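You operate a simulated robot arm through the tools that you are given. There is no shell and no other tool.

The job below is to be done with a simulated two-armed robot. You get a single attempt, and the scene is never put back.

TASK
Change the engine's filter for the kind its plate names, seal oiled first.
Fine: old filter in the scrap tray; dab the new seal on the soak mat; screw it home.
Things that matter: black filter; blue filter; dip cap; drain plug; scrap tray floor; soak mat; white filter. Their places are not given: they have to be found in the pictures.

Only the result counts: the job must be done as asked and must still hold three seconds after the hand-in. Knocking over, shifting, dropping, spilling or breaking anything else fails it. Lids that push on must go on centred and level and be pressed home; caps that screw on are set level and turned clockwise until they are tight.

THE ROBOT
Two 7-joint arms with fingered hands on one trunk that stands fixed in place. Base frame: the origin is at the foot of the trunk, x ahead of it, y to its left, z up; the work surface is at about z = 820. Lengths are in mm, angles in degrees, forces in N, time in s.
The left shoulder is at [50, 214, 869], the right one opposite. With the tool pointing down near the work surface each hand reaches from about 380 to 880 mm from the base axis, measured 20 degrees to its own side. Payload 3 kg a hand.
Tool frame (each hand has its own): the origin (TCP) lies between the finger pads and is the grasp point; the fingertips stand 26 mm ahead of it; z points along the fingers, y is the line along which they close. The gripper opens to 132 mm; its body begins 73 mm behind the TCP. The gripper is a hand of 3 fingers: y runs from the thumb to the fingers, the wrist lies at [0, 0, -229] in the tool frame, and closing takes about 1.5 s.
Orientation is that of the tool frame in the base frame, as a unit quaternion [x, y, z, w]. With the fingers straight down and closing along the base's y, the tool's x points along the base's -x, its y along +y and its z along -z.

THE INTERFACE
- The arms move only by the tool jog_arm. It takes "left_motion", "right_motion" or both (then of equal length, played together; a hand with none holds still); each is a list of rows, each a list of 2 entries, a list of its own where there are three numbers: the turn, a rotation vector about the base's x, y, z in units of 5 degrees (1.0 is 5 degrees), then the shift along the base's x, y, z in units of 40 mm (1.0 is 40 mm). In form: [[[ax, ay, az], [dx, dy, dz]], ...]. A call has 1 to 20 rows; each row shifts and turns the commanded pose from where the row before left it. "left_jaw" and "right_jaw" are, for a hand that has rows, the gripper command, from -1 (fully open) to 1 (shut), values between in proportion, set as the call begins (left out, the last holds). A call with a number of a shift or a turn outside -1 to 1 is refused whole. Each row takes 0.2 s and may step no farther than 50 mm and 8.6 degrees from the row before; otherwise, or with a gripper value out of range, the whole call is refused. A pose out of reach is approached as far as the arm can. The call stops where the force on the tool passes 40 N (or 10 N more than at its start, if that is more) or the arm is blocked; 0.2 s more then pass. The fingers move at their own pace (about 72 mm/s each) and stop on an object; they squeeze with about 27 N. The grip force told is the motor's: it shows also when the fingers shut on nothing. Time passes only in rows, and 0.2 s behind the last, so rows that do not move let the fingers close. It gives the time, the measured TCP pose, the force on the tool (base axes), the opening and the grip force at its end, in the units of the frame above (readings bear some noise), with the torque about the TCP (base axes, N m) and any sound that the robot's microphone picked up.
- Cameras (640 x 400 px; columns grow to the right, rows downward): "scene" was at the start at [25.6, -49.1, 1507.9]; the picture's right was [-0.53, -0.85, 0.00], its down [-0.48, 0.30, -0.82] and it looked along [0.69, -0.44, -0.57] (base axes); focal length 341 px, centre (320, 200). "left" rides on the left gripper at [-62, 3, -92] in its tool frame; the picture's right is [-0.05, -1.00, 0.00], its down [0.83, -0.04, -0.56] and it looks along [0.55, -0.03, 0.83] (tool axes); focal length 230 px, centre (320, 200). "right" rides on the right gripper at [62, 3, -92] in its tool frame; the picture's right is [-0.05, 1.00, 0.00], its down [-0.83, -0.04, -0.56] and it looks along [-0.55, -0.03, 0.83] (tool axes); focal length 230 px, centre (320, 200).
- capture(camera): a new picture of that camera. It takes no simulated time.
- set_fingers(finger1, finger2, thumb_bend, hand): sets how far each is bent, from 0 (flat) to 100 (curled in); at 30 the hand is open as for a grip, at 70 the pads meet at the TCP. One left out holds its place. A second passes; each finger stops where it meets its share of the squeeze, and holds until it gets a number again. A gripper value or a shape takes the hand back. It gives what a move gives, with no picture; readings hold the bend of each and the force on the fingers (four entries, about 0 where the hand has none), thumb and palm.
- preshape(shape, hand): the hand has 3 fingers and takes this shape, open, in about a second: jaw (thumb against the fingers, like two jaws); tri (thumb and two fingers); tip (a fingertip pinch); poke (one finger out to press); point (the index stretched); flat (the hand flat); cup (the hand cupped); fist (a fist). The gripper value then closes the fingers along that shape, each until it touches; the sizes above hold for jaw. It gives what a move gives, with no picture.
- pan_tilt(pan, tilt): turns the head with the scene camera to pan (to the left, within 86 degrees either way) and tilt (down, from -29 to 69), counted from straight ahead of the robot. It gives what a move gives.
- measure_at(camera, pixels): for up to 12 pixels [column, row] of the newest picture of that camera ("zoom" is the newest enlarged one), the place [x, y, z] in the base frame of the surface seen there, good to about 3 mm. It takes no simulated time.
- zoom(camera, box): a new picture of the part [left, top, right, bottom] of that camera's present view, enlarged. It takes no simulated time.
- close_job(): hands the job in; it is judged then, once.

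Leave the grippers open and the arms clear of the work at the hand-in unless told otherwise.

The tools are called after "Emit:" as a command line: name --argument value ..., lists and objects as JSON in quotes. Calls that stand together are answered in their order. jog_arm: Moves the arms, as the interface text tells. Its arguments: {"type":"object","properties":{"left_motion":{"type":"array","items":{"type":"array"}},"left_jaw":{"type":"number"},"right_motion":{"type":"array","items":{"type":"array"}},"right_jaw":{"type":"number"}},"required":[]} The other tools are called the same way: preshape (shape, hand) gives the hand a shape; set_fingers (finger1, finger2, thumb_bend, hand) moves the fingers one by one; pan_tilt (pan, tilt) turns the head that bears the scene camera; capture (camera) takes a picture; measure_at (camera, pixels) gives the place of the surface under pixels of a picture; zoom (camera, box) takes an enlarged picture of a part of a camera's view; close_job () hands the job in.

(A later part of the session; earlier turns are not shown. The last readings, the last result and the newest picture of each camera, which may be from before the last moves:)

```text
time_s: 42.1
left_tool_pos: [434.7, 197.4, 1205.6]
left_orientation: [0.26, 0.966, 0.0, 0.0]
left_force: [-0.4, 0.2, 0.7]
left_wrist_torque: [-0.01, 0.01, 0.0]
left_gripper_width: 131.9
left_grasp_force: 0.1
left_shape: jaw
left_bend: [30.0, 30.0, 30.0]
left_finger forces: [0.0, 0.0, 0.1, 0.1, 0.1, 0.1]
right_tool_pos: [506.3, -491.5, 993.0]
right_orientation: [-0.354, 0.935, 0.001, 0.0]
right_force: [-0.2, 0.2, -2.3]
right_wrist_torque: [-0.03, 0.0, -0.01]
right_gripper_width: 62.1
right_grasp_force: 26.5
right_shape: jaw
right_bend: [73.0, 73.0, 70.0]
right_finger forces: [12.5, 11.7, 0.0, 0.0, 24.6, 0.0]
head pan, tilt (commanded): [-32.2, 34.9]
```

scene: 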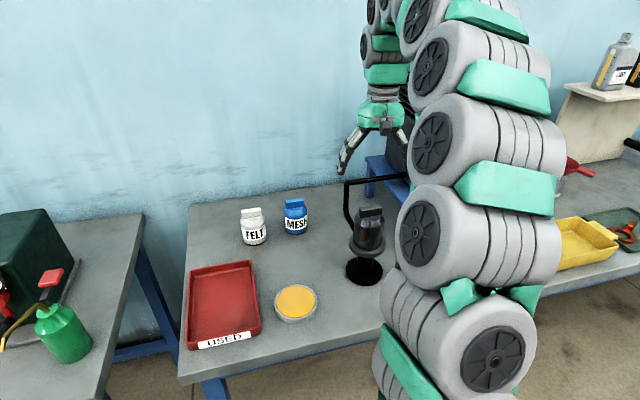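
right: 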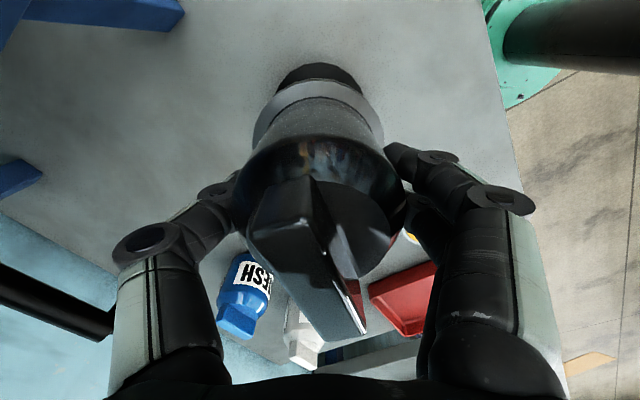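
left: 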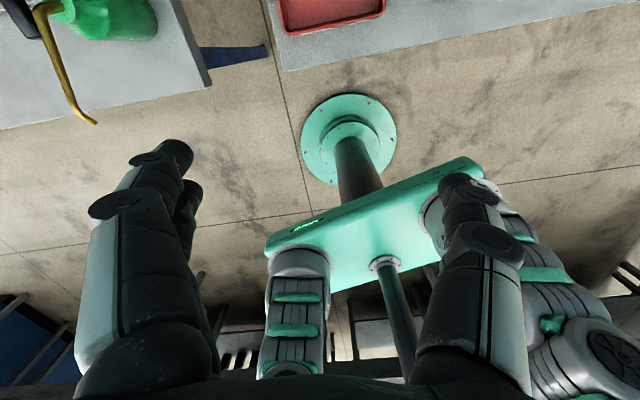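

The filter is free: the force stays at its weight, -2.3 N. I'll lift straight up about 100 mm and look.

Emit:
jog_arm --right_motion '[[[0, 0, 0], [0, 0, 0.3]], [[0, 0, 0], [0, 0, 0.5]], [[0, 0, 0], [0, 0, 0.6]], [[0, 0, 0], [0, 0, 0.6]], [[0, 0, 0], [0, 0, 0.6]], [[0, 0, 0], [0, 0, 0]]]'

Emit:
capture --camera "right"

Emit:
capture --camera "scene"

Emit:
zoom --camera "scene" --box '[310, 140, 430, 300]'

```text
time_s: 43.5
left_tool_pos: [433.8, 197.2, 1204.4]
left_orientation: [0.26, 0.966, 0.0, 0.001]
left_force: [0.9, 0.0, 0.2]
left_wrist_torque: [-0.01, 0.0, 0.0]
left_gripper_width: 131.9
left_grasp_force: 0.0
left_shape: jaw
left_bend: [30.0, 30.0, 30.0]
left_finger forces: [0.0, 0.0, 0.0, 0.0, 0.0, 0.0]
right_tool_pos: [505.5, -491.7, 1097.8]
right_orientation: [-0.353, 0.935, 0.001, 0.001]
right_force: [1.1, -1.0, -2.0]
right_wrist_torque: [0.01, 0.02, -0.02]
right_gripper_width: 62.0
right_grasp_force: 27.5
right_shape: jaw
right_bend: [73.0, 73.0, 70.0]
right_finger forces: [12.5, 11.8, 0.1, 0.0, 24.6, 0.1]
head pan, tilt (commanded): [-32.2, 34.9]
```

```text
taken
```

right: 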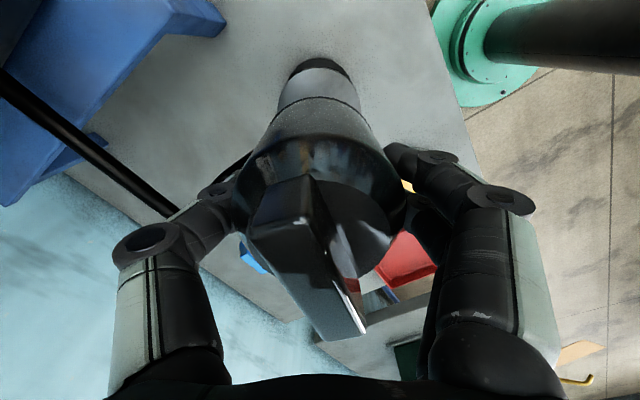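

```text
taken
```

scene: 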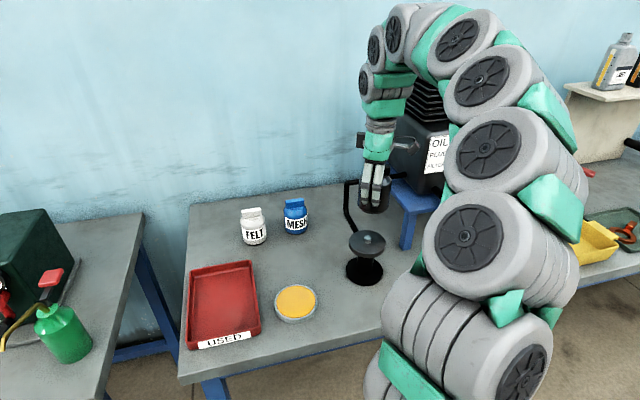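

```text
2.50 times, centred on (370, 220) of scene
```

zoom: 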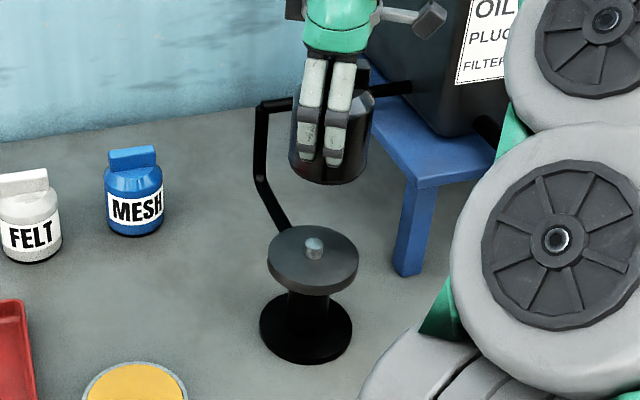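

The black filter is off and the flange shows a small silver stub in its middle at zoom (314,248). I'll zoom tightly on it and measure the stub and rim for the exact axis.

Emit:
zoom --camera "scene" --box '[344, 225, 392, 255]'

```text
13.33 times, centred on (368, 240) of scene
```

zoom: 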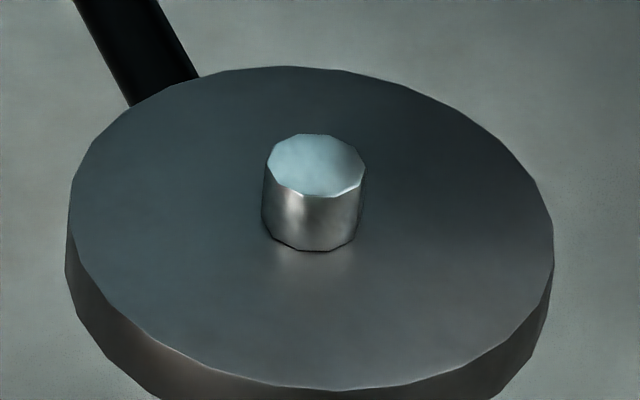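

Emit:
measure_at --camera "zoom" --pixels '[[316, 165], [316, 165], [275, 160], [355, 170], [308, 138], [322, 192], [80, 200], [545, 240], [290, 75], [335, 380], [200, 200], [450, 250]]'

```text
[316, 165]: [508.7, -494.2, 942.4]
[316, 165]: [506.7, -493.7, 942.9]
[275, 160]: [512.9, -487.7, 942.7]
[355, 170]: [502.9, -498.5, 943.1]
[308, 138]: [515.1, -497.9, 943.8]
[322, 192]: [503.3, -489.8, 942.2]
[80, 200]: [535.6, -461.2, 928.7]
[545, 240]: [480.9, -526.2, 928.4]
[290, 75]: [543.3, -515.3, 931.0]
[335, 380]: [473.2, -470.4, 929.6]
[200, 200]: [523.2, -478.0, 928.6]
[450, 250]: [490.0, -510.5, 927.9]
```

The stub axis is about (508,-493.5), with the flange face at 929 and the stub top at 943. The tray is centred near (607,-138), floor 823. I'll carry the black filter over the tray at this height, swinging the wrist a little.

Emit:
jog_arm --right_motion '[[[0, 0, 0.2], [0.2525, 0.884, 0]], [[0, 0, 0.4], [0.2525, 0.884, 0]], [[0, 0, 0.4], [0.2525, 0.884, 0]], [[0, 0, 0.4], [0.2525, 0.884, 0]], [[0, 0, 0.4], [0.2525, 0.884, 0]], [[0, 0, 0.4], [0.2525, 0.884, 0]], [[0, 0, 0.4], [0.2525, 0.884, 0]], [[0, 0, 0.4], [0.2525, 0.884, 0]], [[0, 0, 0.4], [0.2525, 0.884, 0]], [[0, 0, 0.4], [0.2525, 0.884, 0]], [[0, 0, 0], [0, 0, 0]]]'

Emit:
capture --camera "scene"

Emit:
capture --camera "right"

```text
time_s: 45.9
left_tool_pos: [434.9, 197.2, 1205.0]
left_orientation: [0.26, 0.966, 0.0, 0.0]
left_force: [0.0, 0.3, 0.4]
left_wrist_torque: [-0.03, -0.02, 0.01]
left_gripper_width: 132.0
left_grasp_force: 0.1
left_shape: jaw
left_bend: [30.0, 30.0, 30.0]
left_finger forces: [0.0, 0.0, 0.1, 0.0, 0.0, 0.0]
right_tool_pos: [607.5, -135.5, 1096.5]
right_orientation: [-0.504, 0.864, 0.001, 0.002]
right_force: [0.3, 0.6, -2.6]
right_wrist_torque: [-0.01, -0.02, 0.02]
right_gripper_width: 61.9
right_grasp_force: 27.2
right_shape: jaw
right_bend: [73.0, 73.0, 70.0]
right_finger forces: [12.5, 11.7, 0.1, 0.1, 24.4, 0.0]
head pan, tilt (commanded): [-32.2, 34.9]
```

```text
taken
```

scene: 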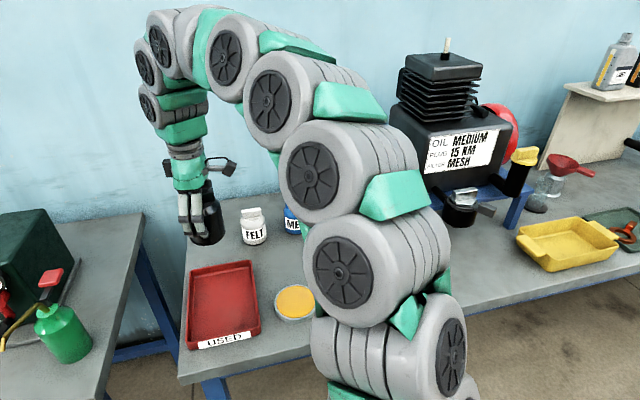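

```text
taken
```

right: 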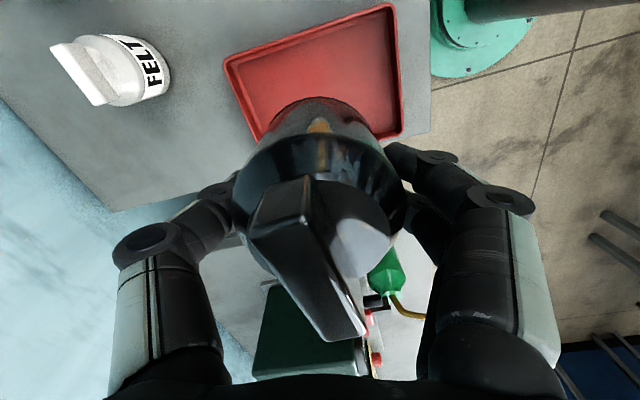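

The plate now reads in full: OIL MEDIUM, PLUG 15 NM, FILTER MESH. The tray centre lies right below the TCP. I'll lower 200 mm to about z 897.

Emit:
jog_arm --right_motion '[[[0, 0, 0], [0, -0.04, -0.9]], [[0, 0, 0], [0, 0, -1]], [[0, 0, 0], [0, 0, -1]], [[0, 0, 0], [0, 0, -1]], [[0, 0, 0], [0, 0, -0.7]], [[0, 0, 0], [0, 0, -0.4]], [[0, 0, 0], [0, 0, 0]]]'

Emit:
capture --camera "right"

Emit:
zoom --camera "scene" --box '[150, 180, 310, 360]'

```text
time_s: 47.5
left_tool_pos: [434.0, 197.6, 1204.6]
left_orientation: [0.259, 0.966, 0.0, -0.001]
left_force: [0.0, -0.1, 0.6]
left_wrist_torque: [0.01, -0.03, 0.01]
left_gripper_width: 131.8
left_grasp_force: 0.0
left_shape: jaw
left_bend: [30.0, 30.0, 30.0]
left_finger forces: [0.0, 0.0, 0.1, 0.1, 0.1, 0.1]
right_tool_pos: [606.8, -138.6, 898.0]
right_orientation: [-0.503, 0.864, 0.001, 0.0]
right_force: [-0.2, 0.0, -1.7]
right_wrist_torque: [0.02, -0.03, 0.03]
right_gripper_width: 61.7
right_grasp_force: 27.0
right_shape: jaw
right_bend: [73.0, 73.0, 70.0]
right_finger forces: [12.4, 11.4, 0.0, 0.1, 24.3, 0.1]
head pan, tilt (commanded): [-32.2, 34.9]
```

```text
taken
```

right: 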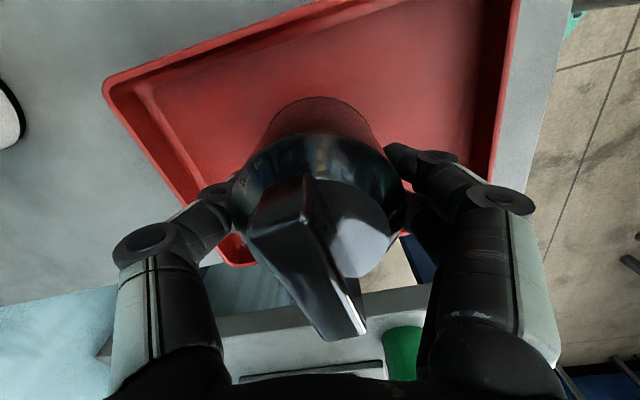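

```text
2.22 times, centred on (230, 270) of scene
```

zoom: 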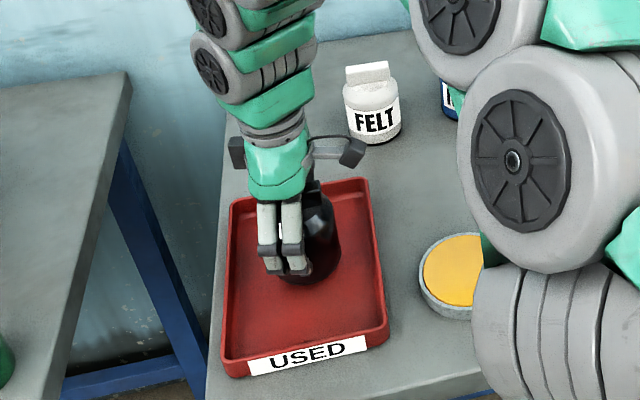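

The filter is inside the tray with its base about 23 mm over the floor. I'll lower 21 mm, then in small steps while watching the force.

Emit:
jog_arm --right_motion '[[[0, 0, 0], [0, 0, -0.25]], [[0, 0, 0], [0, 0, -0.15]], [[0, 0, 0], [0, 0, -0.1]], [[0, 0, 0], [0, 0, -0.025]], [[0, 0, 0], [0, 0, 0]]]'

```text
time_s: 48.7
left_tool_pos: [433.5, 196.6, 1205.7]
left_orientation: [0.261, 0.965, -0.001, 0.0]
left_force: [0.4, 0.1, -0.1]
left_wrist_torque: [0.0, 0.0, 0.02]
left_gripper_width: 131.6
left_grasp_force: 0.0
left_shape: jaw
left_bend: [30.0, 30.0, 30.0]
left_finger forces: [0.0, 0.1, 0.0, 0.1, 0.0, 0.0]
right_tool_pos: [606.9, -139.9, 877.0]
right_orientation: [-0.503, 0.864, 0.0, 0.001]
right_force: [-3.5, -0.1, 19.4]
right_wrist_torque: [0.02, 0.17, 0.01]
right_gripper_width: 61.8
right_grasp_force: 27.1
right_shape: jaw
right_bend: [73.0, 73.0, 70.0]
right_finger forces: [15.0, 13.9, 0.0, 0.1, 26.3, 0.0]
head pan, tilt (commanded): [-32.2, 34.9]
```

Touched down with 19 N up. I'll ease up 1.5 mm, then open partly (about 92 mm) to let go.

Emit:
jog_arm --right_motion '[[[0, 0, 0], [0, 0, 0.0375]], [[0, 0, 0], [0, 0, 0]]]'

Emit:
jog_arm --right_motion '[[[0, 0, 0], [0, 0, 0]], [[0, 0, 0], [0, 0, 0]], [[0, 0, 0], [0, 0, 0]], [[0, 0, 0], [0, 0, 0]], [[0, 0, 0], [0, 0, 0]]]' --right_jaw -0.4

Emit:
capture --camera "right"

```text
time_s: 49.3
left_tool_pos: [435.2, 197.0, 1205.5]
left_orientation: [0.26, 0.966, 0.0, 0.0]
left_force: [0.4, 0.0, 0.1]
left_wrist_torque: [-0.03, -0.01, -0.02]
left_gripper_width: 131.6
left_grasp_force: 0.1
left_shape: jaw
left_bend: [30.0, 30.0, 30.0]
left_finger forces: [0.0, 0.0, 0.0, 0.0, 0.0, 0.0]
right_tool_pos: [608.6, -139.4, 877.4]
right_orientation: [-0.504, 0.864, 0.001, 0.001]
right_force: [-0.7, 1.0, 0.3]
right_wrist_torque: [0.01, 0.08, -0.03]
right_gripper_width: 61.7
right_grasp_force: 27.0
right_shape: jaw
right_bend: [73.0, 73.0, 70.0]
right_finger forces: [14.0, 13.5, 0.2, 0.0, 26.8, 0.1]
head pan, tilt (commanded): [-32.2, 34.9]
```

```text
time_s: 50.5
left_tool_pos: [434.9, 197.5, 1205.2]
left_orientation: [0.26, 0.966, 0.001, 0.0]
left_force: [0.0, -0.1, -0.6]
left_wrist_torque: [0.02, -0.02, 0.01]
left_gripper_width: 132.0
left_grasp_force: 0.1
left_shape: jaw
left_bend: [30.0, 30.0, 30.0]
left_finger forces: [0.1, 0.0, 0.0, 0.1, 0.0, 0.1]
right_tool_pos: [607.9, -138.4, 877.2]
right_orientation: [-0.503, 0.864, 0.0, 0.0]
right_force: [-0.3, 0.2, 0.0]
right_wrist_torque: [-0.01, 0.05, 0.03]
right_gripper_width: 92.0
right_grasp_force: 0.0
right_shape: jaw
right_bend: [68.0, 68.0, 64.0]
right_finger forces: [0.0, 0.1, 0.0, 0.0, 0.0, 0.2]
head pan, tilt (commanded): [-32.2, 34.9]
```

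```text
taken
```

right: 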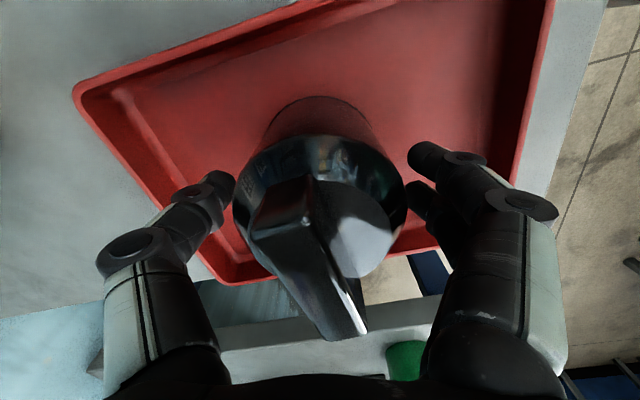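

The filter is released and stands in the tray. I'll rise straight up 160 mm.

Emit:
jog_arm --right_motion '[[[0, 0, 0], [0, 0, 0.4]], [[0, 0, 0], [0, 0, 0.7]], [[0, 0, 0], [0, 0, 1]], [[0, 0, 0], [0, 0, 1]], [[0, 0, 0], [0, 0, 1]], [[0, 0, 0], [0, 0, 0.5]]]'

Emit:
capture --camera "right"

Emit:
capture --camera "scene"

```text
time_s: 51.9
left_tool_pos: [434.3, 196.9, 1205.5]
left_orientation: [0.26, 0.966, -0.001, 0.0]
left_force: [0.1, -0.5, -0.5]
left_wrist_torque: [-0.01, -0.04, 0.02]
left_gripper_width: 131.9
left_grasp_force: 0.1
left_shape: jaw
left_bend: [30.0, 30.0, 30.0]
left_finger forces: [0.0, 0.0, 0.1, 0.0, 0.0, 0.0]
right_tool_pos: [608.0, -139.6, 1062.4]
right_orientation: [-0.503, 0.864, 0.0, 0.001]
right_force: [0.3, 0.1, 0.7]
right_wrist_torque: [0.03, 0.01, -0.01]
right_gripper_width: 92.2
right_grasp_force: 0.0
right_shape: jaw
right_bend: [68.0, 68.0, 64.0]
right_finger forces: [0.1, 0.0, 0.0, 0.1, 0.0, 0.0]
head pan, tilt (commanded): [-32.2, 34.9]
```

```text
taken
```

right: 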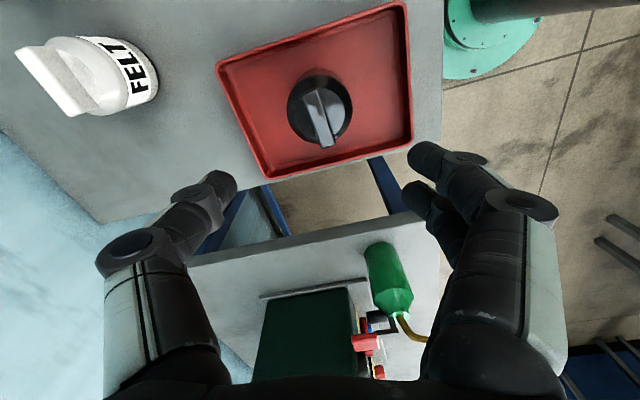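

```text
taken
```

scene: 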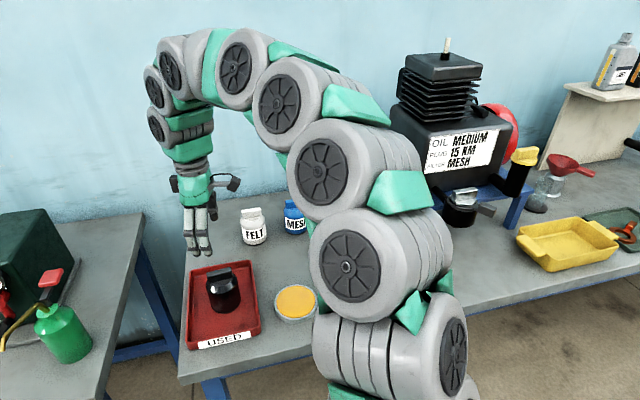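

The black filter stands upright in the tray at (222,290). Next is the blue filter. I'll measure the wall and the white filter for clearance, then recheck the blue one.

Emit:
measure_at --camera "scene" --pixels '[[240, 170], [280, 150], [250, 120], [253, 212], [245, 230], [266, 228], [294, 203], [298, 228], [222, 270], [222, 300], [280, 303], [310, 300]]'

Emit:
zoom --camera "scene" --box '[180, 250, 330, 350]'

```text
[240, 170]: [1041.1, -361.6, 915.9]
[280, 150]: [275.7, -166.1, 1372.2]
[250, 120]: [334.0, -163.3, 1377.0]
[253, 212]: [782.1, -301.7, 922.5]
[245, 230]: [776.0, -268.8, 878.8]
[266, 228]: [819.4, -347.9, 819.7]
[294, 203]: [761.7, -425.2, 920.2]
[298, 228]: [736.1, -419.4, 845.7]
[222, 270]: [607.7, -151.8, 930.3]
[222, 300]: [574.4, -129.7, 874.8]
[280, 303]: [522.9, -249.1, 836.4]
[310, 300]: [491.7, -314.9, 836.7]
```

```text
4.00 times, centred on (255, 300) of scene
```

zoom: 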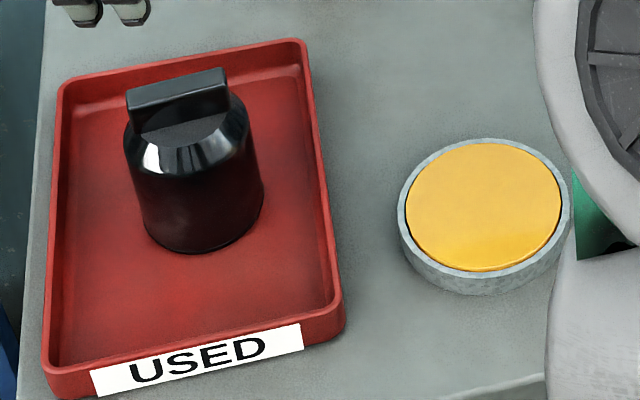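

The wall is at x 1041, well clear. Now I'll measure the mat's centre and rim in this zoom for the later dab.

Emit:
measure_at --camera "zoom" --pixels '[[483, 207], [412, 212], [556, 203], [484, 148], [484, 264], [402, 205], [566, 195], [485, 141], [450, 180], [520, 235]]'

Emit:
jog_arm --right_motion '[[[0, 0, 0], [0.5, -0.9, 0]], [[0, 0, 0], [0.5, -0.9, 0]], [[0, 0, 0], [0.5, -0.9, 0]], [[0, 0, 0], [0.5, -0.9, 0]], [[0, 0, 0], [0.5, -0.9, 0]], [[0, 0, 0], [0.5, -0.9, 0]], [[0, 0, 0], [0.5, -0.9, 0]], [[0, 0, 0], [0.52, -0.92, 0]], [[0, 0, 0], [0, 0, 0]]]'

Emit:
capture --camera "right"

Emit:
capture --camera "scene"

```text
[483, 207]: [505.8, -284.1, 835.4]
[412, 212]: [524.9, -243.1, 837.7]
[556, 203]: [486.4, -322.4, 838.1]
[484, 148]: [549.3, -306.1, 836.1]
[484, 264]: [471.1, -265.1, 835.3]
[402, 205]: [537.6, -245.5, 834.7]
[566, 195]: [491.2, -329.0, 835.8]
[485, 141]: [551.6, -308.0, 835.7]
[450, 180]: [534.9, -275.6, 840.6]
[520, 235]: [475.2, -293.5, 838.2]
```

```text
time_s: 53.9
left_tool_pos: [434.9, 197.0, 1204.9]
left_orientation: [0.26, 0.966, 0.0, -0.001]
left_force: [-0.2, 0.6, 0.5]
left_wrist_torque: [-0.02, -0.02, 0.02]
left_gripper_width: 132.0
left_grasp_force: 0.1
left_shape: jaw
left_bend: [30.0, 30.0, 30.0]
left_finger forces: [0.1, 0.0, 0.0, 0.1, 0.1, 0.0]
right_tool_pos: [748.5, -419.3, 1054.2]
right_orientation: [-0.503, 0.864, 0.0, 0.0]
right_force: [0.7, 0.3, 0.6]
right_wrist_torque: [-0.02, 0.01, 0.0]
right_gripper_width: 91.8
right_grasp_force: 0.0
right_shape: jaw
right_bend: [68.0, 68.0, 64.0]
right_finger forces: [0.1, 0.0, 0.1, 0.1, 0.1, 0.0]
right hand out of reach, approached as far as the arm can: row 8
head pan, tilt (commanded): [-32.2, 34.9]
```

```text
taken
```

right: 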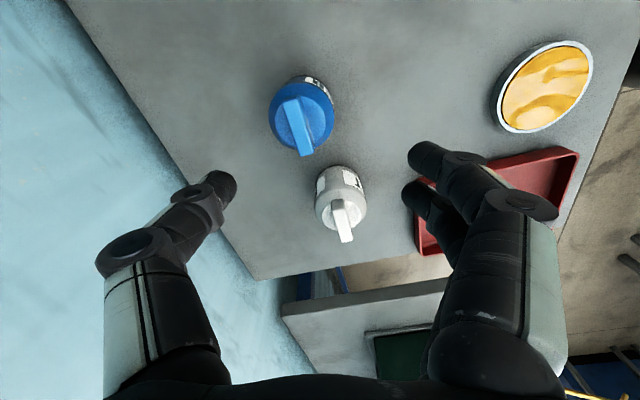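

```text
taken
```

scene: 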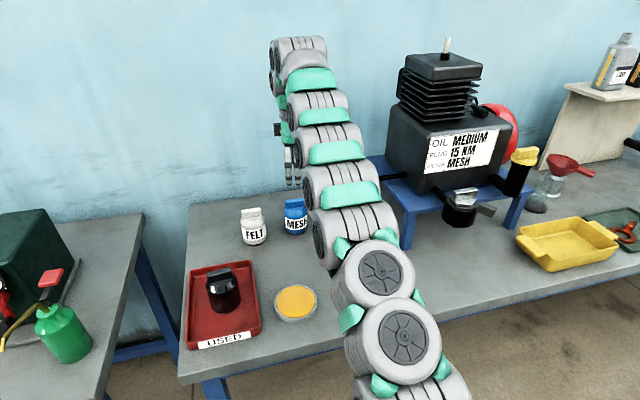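

At z 1054 the spot is just out of reach; lower down it comes within reach. I'll lower 70 mm to about z 992, with the fingertips still above the blue filter's top at 925, and open to 112 mm.

Emit:
jog_arm --right_motion '[[[0, 0, 0], [0, 0, -0.5]], [[0, 0, 0], [0, 0, -0.5]], [[0, 0, 0], [0, 0, -0.5]], [[0, 0, 0], [0, 0, -0.25]], [[0, 0, 0], [0, 0, 0]], [[0, 0, 0], [0, 0, 0]]]' --right_jaw -0.7

Emit:
capture --camera "right"

```text
time_s: 55.3
left_tool_pos: [433.7, 196.4, 1204.7]
left_orientation: [0.26, 0.966, 0.0, 0.0]
left_force: [0.1, 0.4, 0.7]
left_wrist_torque: [0.03, 0.01, 0.01]
left_gripper_width: 131.8
left_grasp_force: 0.1
left_shape: jaw
left_bend: [30.0, 30.0, 30.0]
left_finger forces: [0.1, 0.0, 0.0, 0.0, 0.1, 0.1]
right_tool_pos: [749.2, -418.7, 983.8]
right_orientation: [-0.503, 0.864, 0.0, 0.0]
right_force: [0.5, 0.4, -0.1]
right_wrist_torque: [0.0, -0.02, 0.0]
right_gripper_width: 112.0
right_grasp_force: 0.0
right_shape: jaw
right_bend: [54.0, 54.0, 50.0]
right_finger forces: [0.0, 0.1, 0.1, 0.1, 0.0, 0.1]
head pan, tilt (commanded): [-32.2, 34.9]
```

```text
taken
```

right: 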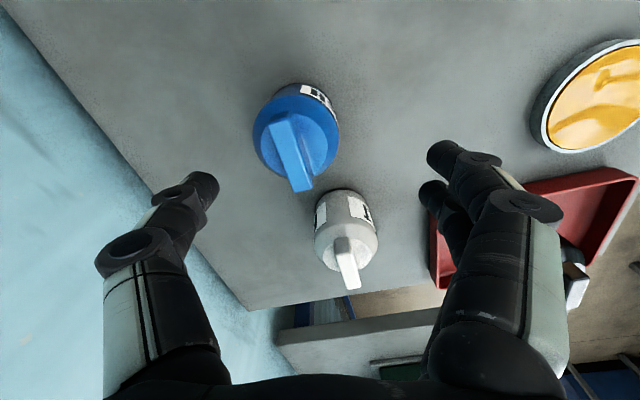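

The command follows the reached pose, so the TCP is now at (749,-419,984). I'll measure the blue filter with the hand camera to refine its centre.

Emit:
measure_at --camera "right" --pixels '[[281, 122], [302, 185], [292, 150], [257, 150], [338, 140], [298, 100], [265, 165], [330, 170], [347, 205], [349, 255], [316, 240], [376, 240]]'

Emit:
zoom --camera "right" --box '[230, 60, 390, 160]'

```text
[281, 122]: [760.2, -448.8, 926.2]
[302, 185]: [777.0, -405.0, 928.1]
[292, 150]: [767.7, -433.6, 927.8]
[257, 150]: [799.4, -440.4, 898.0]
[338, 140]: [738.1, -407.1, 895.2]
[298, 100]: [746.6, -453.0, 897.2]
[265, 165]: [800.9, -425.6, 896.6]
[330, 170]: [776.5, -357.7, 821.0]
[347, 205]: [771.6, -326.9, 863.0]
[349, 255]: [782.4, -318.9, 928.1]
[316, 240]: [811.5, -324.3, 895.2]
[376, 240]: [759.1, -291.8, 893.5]
```

```text
4.00 times, centred on (310, 110) of right
```

zoom: 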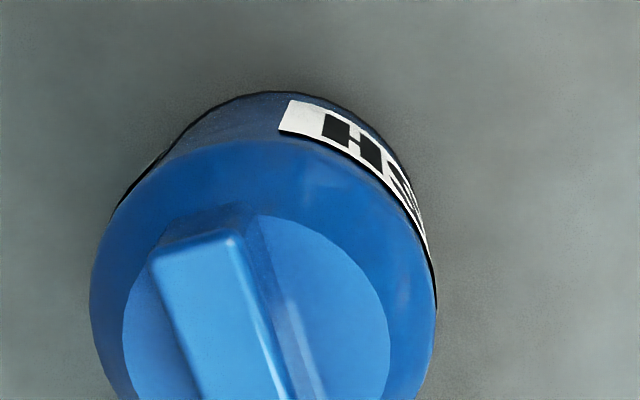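

The blue centre from both cameras is about (769,-427.5). I'll move over it (+19.5,-8.5 mm) and slightly down to z 972, with the tips at 946 still above its top.

Emit:
jog_arm --right_motion '[[[0, 0, 0], [0.16, -0.07, -0.1]], [[0, 0, 0], [0.16, -0.07, -0.1]], [[0, 0, 0], [0.168, -0.073, -0.1]], [[0, 0, 0], [0, 0, 0]]]'

Emit:
capture --camera "right"

```text
time_s: 56.3
left_tool_pos: [434.2, 197.0, 1204.4]
left_orientation: [0.26, 0.966, 0.0, 0.0]
left_force: [-0.2, -0.1, 0.5]
left_wrist_torque: [0.03, -0.02, -0.02]
left_gripper_width: 131.8
left_grasp_force: 0.0
left_shape: jaw
left_bend: [30.0, 30.0, 30.0]
left_finger forces: [0.1, 0.1, 0.0, 0.0, 0.1, 0.0]
right_tool_pos: [769.2, -426.7, 971.5]
right_orientation: [-0.503, 0.864, 0.0, 0.001]
right_force: [0.3, 0.8, 0.4]
right_wrist_torque: [-0.02, 0.0, 0.01]
right_gripper_width: 112.2
right_grasp_force: 0.0
right_shape: jaw
right_bend: [54.0, 54.0, 50.0]
right_finger forces: [0.1, 0.0, 0.0, 0.0, 0.0, 0.0]
head pan, tilt (commanded): [-32.2, 34.9]
```

```text
taken
```

right: 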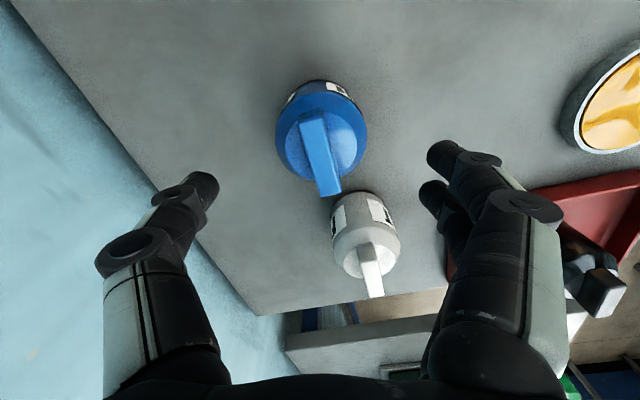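

The blue bar is centred below the TCP. I'll descend 100 mm to about z 871, the same grip height on the body as before.

Emit:
jog_arm --right_motion '[[[0, 0, 0], [0, 0, -0.6]], [[0, 0, 0], [0, 0, -0.6]], [[0, 0, 0], [0, 0, -0.6]], [[0, 0, 0], [0, 0, -0.5]], [[0, 0, 0], [0, 0, -0.2]], [[0, 0, 0], [0, 0, 0]]]'

Emit:
capture --camera "right"

Emit:
zoom --camera "scene" --box '[220, 150, 380, 260]'

```text
time_s: 57.7
left_tool_pos: [434.1, 198.0, 1205.1]
left_orientation: [0.259, 0.966, 0.0, 0.001]
left_force: [-0.3, 0.4, 0.2]
left_wrist_torque: [-0.02, 0.02, -0.02]
left_gripper_width: 132.0
left_grasp_force: 0.1
left_shape: jaw
left_bend: [30.0, 30.0, 30.0]
left_finger forces: [0.1, 0.0, 0.0, 0.0, 0.0, 0.0]
right_tool_pos: [768.7, -425.2, 870.2]
right_orientation: [-0.503, 0.864, 0.0, 0.001]
right_force: [-0.4, 0.2, -0.3]
right_wrist_torque: [0.0, -0.01, 0.0]
right_gripper_width: 111.9
right_grasp_force: 0.0
right_shape: jaw
right_bend: [54.0, 54.0, 50.0]
right_finger forces: [0.1, 0.0, 0.1, 0.1, 0.0, 0.1]
head pan, tilt (commanded): [-32.2, 34.9]
```

```text
taken
```

right: 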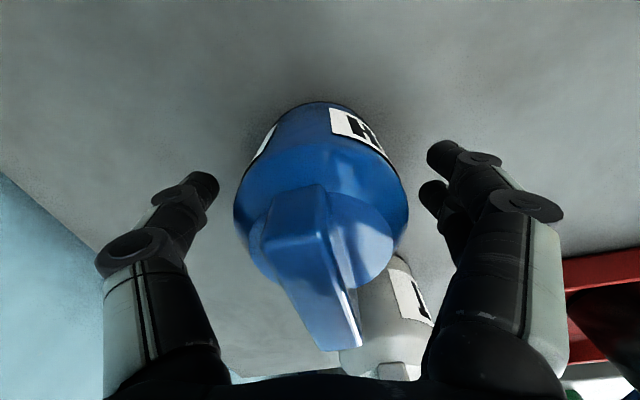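

```text
3.64 times, centred on (300, 205) of scene
```

zoom: 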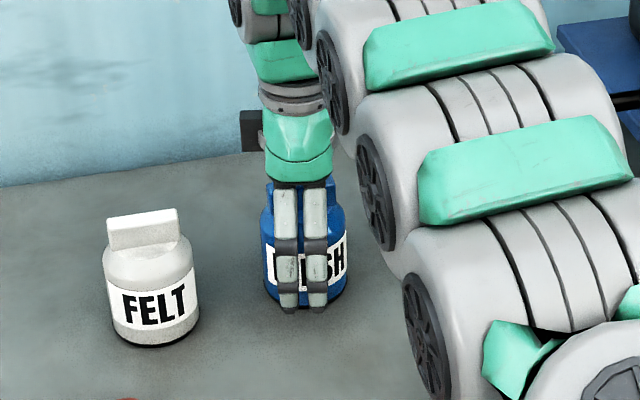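

The filter is well centred between thumb and fingers, and the white one stays clear. Closing the gripper.

Emit:
jog_arm --right_motion '[[[0, 0, 0], [0, 0, 0]], [[0, 0, 0], [0, 0, 0]], [[0, 0, 0], [0, 0, 0]], [[0, 0, 0], [0, 0, 0]], [[0, 0, 0], [0, 0, 0]], [[0, 0, 0], [0, 0, 0]], [[0, 0, 0], [0, 0, 0]]]' --right_jaw 1

Emit:
capture --camera "right"

```text
time_s: 59.3
left_tool_pos: [434.6, 198.1, 1205.5]
left_orientation: [0.259, 0.966, 0.0, 0.0]
left_force: [0.2, -0.2, 1.2]
left_wrist_torque: [0.0, 0.0, 0.03]
left_gripper_width: 132.2
left_grasp_force: 0.1
left_shape: jaw
left_bend: [30.0, 30.0, 30.0]
left_finger forces: [0.1, 0.0, 0.1, 0.0, 0.0, 0.0]
right_tool_pos: [768.2, -425.4, 871.1]
right_orientation: [-0.503, 0.864, 0.0, 0.001]
right_force: [0.1, -0.4, 0.4]
right_wrist_torque: [0.01, 0.01, 0.02]
right_gripper_width: 62.5
right_grasp_force: 26.9
right_shape: jaw
right_bend: [73.0, 73.0, 70.0]
right_finger forces: [11.7, 12.4, 0.0, 0.0, 24.4, 0.1]
head pan, tilt (commanded): [-32.2, 34.9]
```

```text
taken
```

right: 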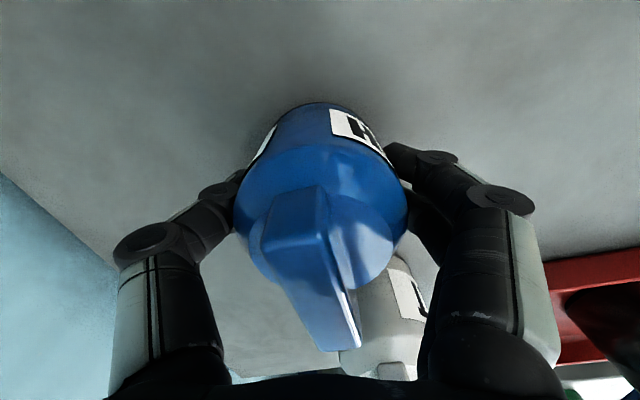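

Gripped at 62.5 mm. I'll lift 60 mm straight up, then keep rising while pulling back toward the robot, away from the white filter.

Emit:
jog_arm --right_motion '[[[0, 0, 0], [0, 0, 0.2]], [[0, 0, 0], [0, 0, 0.5]], [[0, 0, 0], [0, 0, 0.8]], [[0, 0, 0], [-0.2, 0, 0.6]], [[0, 0, 0], [-0.6, 0, 0.6]], [[0, 0, 0], [-0.8, 0, 0.4]], [[0, 0, 0], [-0.8, 0, 0.2]], [[0, 0, 0], [0, 0, 0]]]'

Emit:
capture --camera "right"

Emit:
capture --camera "scene"

```text
time_s: 61.1
left_tool_pos: [433.9, 197.3, 1205.9]
left_orientation: [0.259, 0.966, 0.0, 0.0]
left_force: [-0.5, 0.2, 0.0]
left_wrist_torque: [-0.03, -0.03, -0.02]
left_gripper_width: 132.1
left_grasp_force: 0.1
left_shape: jaw
left_bend: [30.0, 30.0, 30.0]
left_finger forces: [0.0, 0.0, 0.0, 0.1, 0.1, 0.0]
right_tool_pos: [672.7, -426.7, 1002.2]
right_orientation: [-0.503, 0.864, 0.0, 0.001]
right_force: [-0.1, 0.0, -3.0]
right_wrist_torque: [-0.01, -0.01, -0.03]
right_gripper_width: 62.4
right_grasp_force: 26.3
right_shape: jaw
right_bend: [73.0, 73.0, 70.0]
right_finger forces: [11.9, 12.6, 0.1, 0.1, 24.7, 0.0]
head pan, tilt (commanded): [-32.2, 34.9]
```

```text
taken
```

right: 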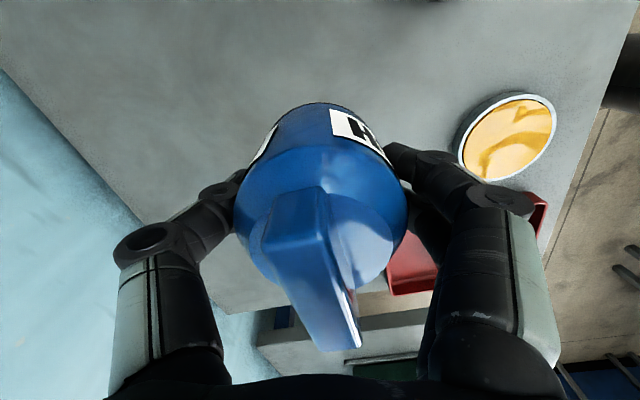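

```text
taken
```

scene: 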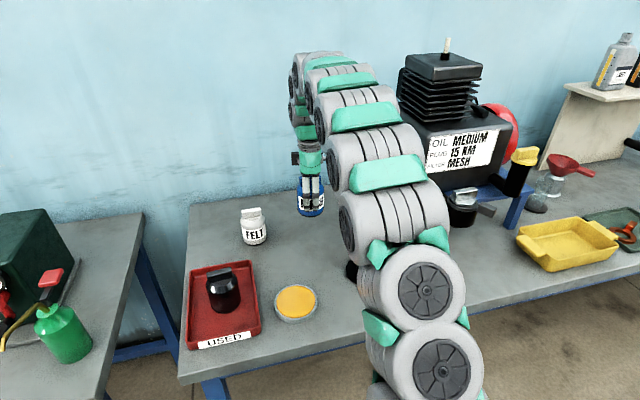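

It's held with a weight of 3 N. The mat centre is about (508,-284.5) with its surface near 837. I'll move above it to z about 950, so the filter base is near 898.

Emit:
jog_arm --right_motion '[[[0, 0, 0], [-0.686, 0.5925, 0]], [[0, 0, 0], [-0.686, 0.5925, -0.1]], [[0, 0, 0], [-0.686, 0.5925, -0.3]], [[0, 0, 0], [-0.686, 0.5925, -0.3]], [[0, 0, 0], [-0.686, 0.5925, -0.3]], [[0, 0, 0], [-0.686, 0.5925, -0.3]], [[0, 0, 0], [0, 0, 0]]]'

Emit:
capture --camera "right"

Emit:
capture --camera "scene"

```text
time_s: 62.7
left_tool_pos: [435.0, 196.7, 1206.0]
left_orientation: [0.26, 0.966, -0.001, 0.0]
left_force: [0.6, 0.0, -0.3]
left_wrist_torque: [-0.01, 0.0, -0.02]
left_gripper_width: 131.8
left_grasp_force: 0.0
left_shape: jaw
left_bend: [30.0, 30.0, 30.0]
left_finger forces: [0.0, 0.1, 0.1, 0.0, 0.0, 0.0]
right_tool_pos: [508.2, -282.9, 950.7]
right_orientation: [-0.503, 0.864, 0.0, 0.001]
right_force: [0.0, 0.7, -2.1]
right_wrist_torque: [0.04, 0.02, 0.02]
right_gripper_width: 62.1
right_grasp_force: 27.6
right_shape: jaw
right_bend: [73.0, 73.0, 70.0]
right_finger forces: [12.1, 12.6, 0.1, 0.0, 24.6, 0.1]
head pan, tilt (commanded): [-32.2, 34.9]
```

```text
taken
```

right: 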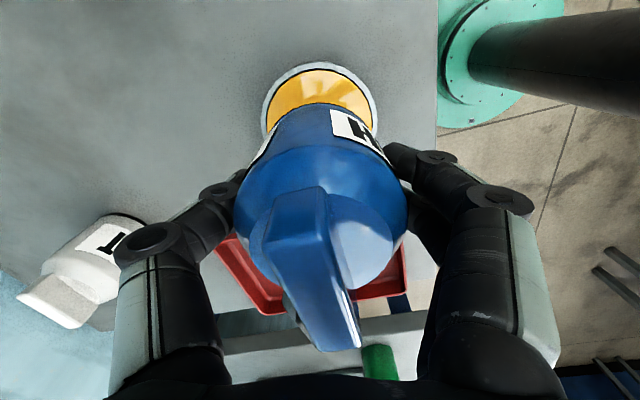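

```text
taken
```

scene: 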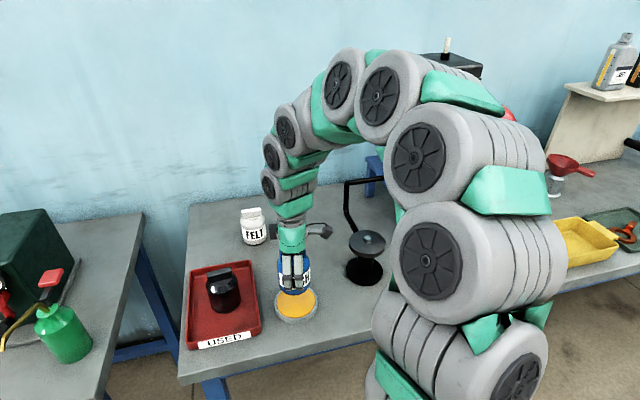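

It's centred over the mat. I'll lower 57 mm so the seal sits a few mm above the pad.

Emit:
jog_arm --right_motion '[[[0, 0, 0], [0, 0, -0.5]], [[0, 0, 0], [0, 0, -0.5]], [[0, 0, 0], [0, 0, -0.3]], [[0, 0, 0], [0, 0, -0.125]], [[0, 0, 0], [0, 0, 0]]]'

```text
time_s: 63.9
left_tool_pos: [433.1, 196.3, 1204.9]
left_orientation: [0.259, 0.966, 0.001, 0.0]
left_force: [-0.3, -0.3, 0.2]
left_wrist_torque: [0.01, 0.01, -0.02]
left_gripper_width: 132.0
left_grasp_force: 0.1
left_shape: jaw
left_bend: [30.0, 30.0, 30.0]
left_finger forces: [0.0, 0.1, 0.0, 0.0, 0.0, 0.0]
right_tool_pos: [507.9, -283.4, 894.6]
right_orientation: [-0.503, 0.864, 0.001, 0.001]
right_force: [0.2, -0.1, -2.7]
right_wrist_torque: [0.0, -0.01, 0.0]
right_gripper_width: 61.9
right_grasp_force: 26.6
right_shape: jaw
right_bend: [73.0, 73.0, 70.0]
right_finger forces: [12.0, 12.6, 0.0, 0.0, 24.5, 0.0]
head pan, tilt (commanded): [-32.2, 34.9]
```

Still hanging free (-2.7 N). I'll lower in 1 mm steps, about 5 mm.

Emit:
jog_arm --right_motion '[[[0, 0, 0], [0, 0, -0.025]], [[0, 0, 0], [0, 0, -0.025]], [[0, 0, 0], [0, 0, -0.025]], [[0, 0, 0], [0, 0, -0.025]], [[0, 0, 0], [0, 0, -0.025]], [[0, 0, 0], [0, 0, 0]]]'

```text
time_s: 65.3
left_tool_pos: [435.1, 195.3, 1205.1]
left_orientation: [0.26, 0.966, 0.0, 0.0]
left_force: [0.5, 0.0, -0.9]
left_wrist_torque: [-0.04, 0.01, 0.02]
left_gripper_width: 131.9
left_grasp_force: 0.0
left_shape: jaw
left_bend: [30.0, 30.0, 30.0]
left_finger forces: [0.0, 0.1, 0.0, 0.0, 0.0, 0.0]
right_tool_pos: [508.6, -284.0, 890.1]
right_orientation: [-0.503, 0.864, 0.002, 0.001]
right_force: [-0.3, -0.7, 0.2]
right_wrist_torque: [0.0, 0.03, -0.02]
right_gripper_width: 61.9
right_grasp_force: 27.2
right_shape: jaw
right_bend: [73.0, 73.0, 70.0]
right_finger forces: [12.5, 12.7, 0.0, 0.0, 25.0, 0.1]
head pan, tilt (commanded): [-32.2, 34.9]
```

It's now touching (force up from -2.7 to +0.2 N). I'll press 0.8 mm more for a proper dab and hold about a second.

Emit:
jog_arm --right_motion '[[[0, 0, 0], [0, 0, -0.02]], [[0, 0, 0], [0, 0, 0]], [[0, 0, 0], [0, 0, 0]], [[0, 0, 0], [0, 0, 0]], [[0, 0, 0], [0, 0, 0]], [[0, 0, 0], [0, 0, 0]]]'

Emit:
capture --camera "right"

Emit:
zoom --camera "scene" --box '[230, 200, 370, 340]'

```text
time_s: 66.7
left_tool_pos: [434.8, 196.5, 1205.8]
left_orientation: [0.259, 0.966, 0.0, 0.0]
left_force: [0.2, -0.9, 0.0]
left_wrist_torque: [0.03, -0.02, -0.01]
left_gripper_width: 132.0
left_grasp_force: 0.1
left_shape: jaw
left_bend: [30.0, 30.0, 30.0]
left_finger forces: [0.0, 0.1, 0.0, 0.0, 0.1, 0.0]
right_tool_pos: [508.8, -283.9, 889.8]
right_orientation: [-0.503, 0.864, 0.0, 0.001]
right_force: [-2.1, -0.7, 10.7]
right_wrist_torque: [0.05, 0.09, 0.01]
right_gripper_width: 61.6
right_grasp_force: 26.8
right_shape: jaw
right_bend: [73.0, 73.0, 70.0]
right_finger forces: [13.7, 13.8, 0.0, 0.0, 26.4, 0.1]
head pan, tilt (commanded): [-32.2, 34.9]
```

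```text
taken
```

right: 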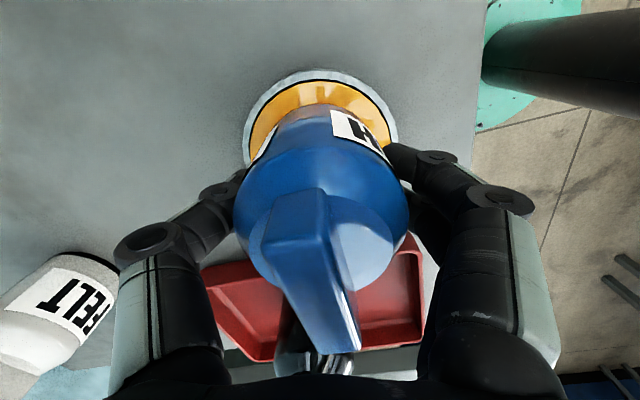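

```text
2.86 times, centred on (300, 270) of scene
```

zoom: 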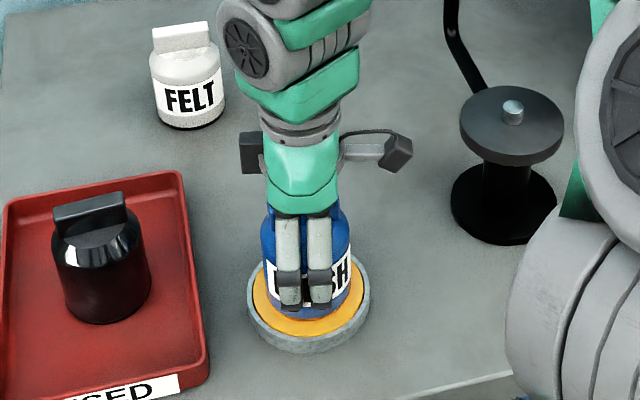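

Pressed with about 13 N net: the seal is dabbed. Now I'll lift straight up 140 mm.

Emit:
jog_arm --right_motion '[[[0, 0, 0], [0, 0, 0.2]], [[0, 0, 0], [0, 0, 0.5]], [[0, 0, 0], [0, 0, 0.8]], [[0, 0, 0], [0, 0, 0.8]], [[0, 0, 0], [0, 0, 0.8]], [[0, 0, 0], [0, 0, 0.4]], [[0, 0, 0], [0, 0, 0]]]'

Emit:
zoom --camera "scene" --box '[230, 200, 370, 340]'

```text
time_s: 68.3
left_tool_pos: [433.9, 197.1, 1206.9]
left_orientation: [0.259, 0.966, 0.0, 0.0]
left_force: [0.1, 1.1, 0.6]
left_wrist_torque: [-0.01, -0.04, -0.02]
left_gripper_width: 132.0
left_grasp_force: 0.1
left_shape: jaw
left_bend: [30.0, 30.0, 30.0]
left_finger forces: [0.1, 0.0, 0.0, 0.1, 0.0, 0.0]
right_tool_pos: [508.1, -282.0, 1029.1]
right_orientation: [-0.502, 0.865, 0.0, 0.0]
right_force: [-0.4, -0.7, -2.9]
right_wrist_torque: [-0.01, 0.02, 0.02]
right_gripper_width: 61.8
right_grasp_force: 26.6
right_shape: jaw
right_bend: [73.0, 73.0, 70.0]
right_finger forces: [12.7, 13.6, 0.0, 0.0, 25.9, 0.0]
head pan, tilt (commanded): [-32.2, 34.9]
```

```text
2.86 times, centred on (300, 270) of scene
```

zoom: 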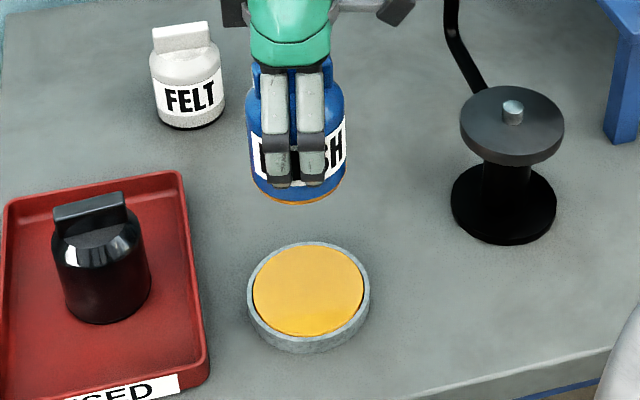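

The filter's bottom edge now shows an orange ring, so the seal is oiled. I'll move over the post at this height, toward (506.2,-491.5).

Emit:
jog_arm --right_motion '[[[0, 0, 0], [-0.009, -0.6, 0]], [[0, 0, 0], [-0.009, -0.9, 0]], [[0, 0, 0], [-0.009, -0.95, 0]], [[0, 0, 0], [-0.009, -0.95, 0]], [[0, 0, 0], [-0.009, -0.95, 0]], [[0, 0, 0], [-0.009, -0.85, 0]], [[0, 0, 0], [0, 0, 0]], [[0, 0, 0], [0, 0, 0]]]'

Emit:
capture --camera "right"

Emit:
zoom --camera "scene" --box '[310, 150, 430, 270]'

```text
time_s: 70.1
left_tool_pos: [434.5, 196.8, 1205.6]
left_orientation: [0.26, 0.966, -0.001, 0.0]
left_force: [0.0, 0.2, 0.7]
left_wrist_torque: [-0.03, 0.01, -0.01]
left_gripper_width: 132.1
left_grasp_force: 0.1
left_shape: jaw
left_bend: [30.0, 30.0, 30.0]
left_finger forces: [0.0, 0.0, 0.1, 0.0, 0.0, 0.0]
right_tool_pos: [506.4, -492.5, 1028.9]
right_orientation: [-0.502, 0.865, 0.001, 0.001]
right_force: [-0.5, -1.3, -2.4]
right_wrist_torque: [-0.01, -0.03, 0.0]
right_gripper_width: 61.8
right_grasp_force: 26.6
right_shape: jaw
right_bend: [73.0, 73.0, 70.0]
right_finger forces: [12.1, 13.4, 0.1, 0.0, 25.4, 0.0]
head pan, tilt (commanded): [-32.2, 34.9]
```

```text
taken
```

right: 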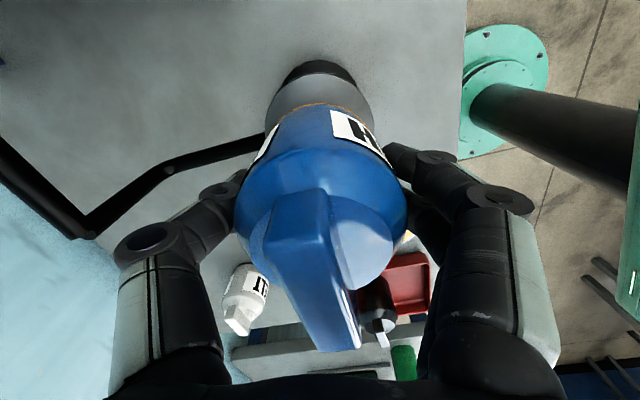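

```text
3.33 times, centred on (370, 210) of scene
```

zoom: 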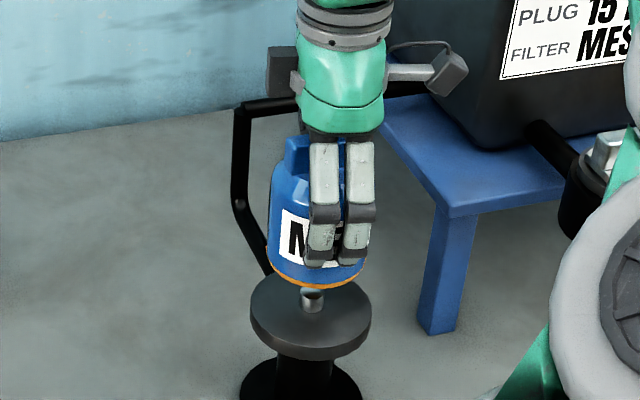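

The filter hovers over the stub. I'll zoom in tightly on the filter's bottom edge and the flange to check the sideways alignment.

Emit:
zoom --camera "scene" --box '[340, 210, 400, 260]'

Emit:
zoom --camera "right" --box '[220, 50, 420, 175]'

```text
8.00 times, centred on (370, 235) of scene
```

zoom: 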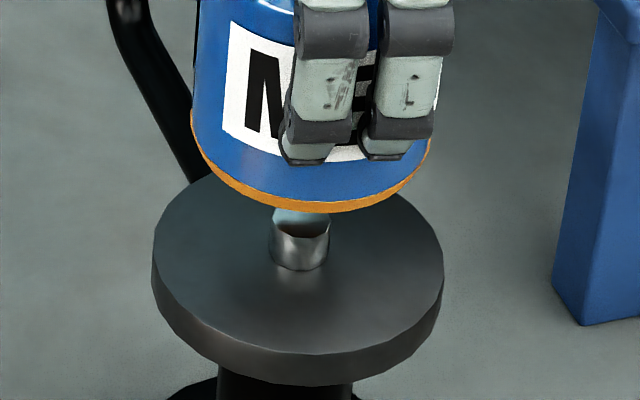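

```text
3.20 times, centred on (320, 112) of right
```

zoom: 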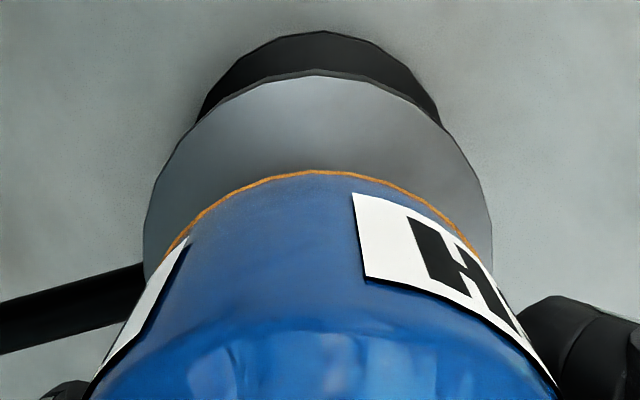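

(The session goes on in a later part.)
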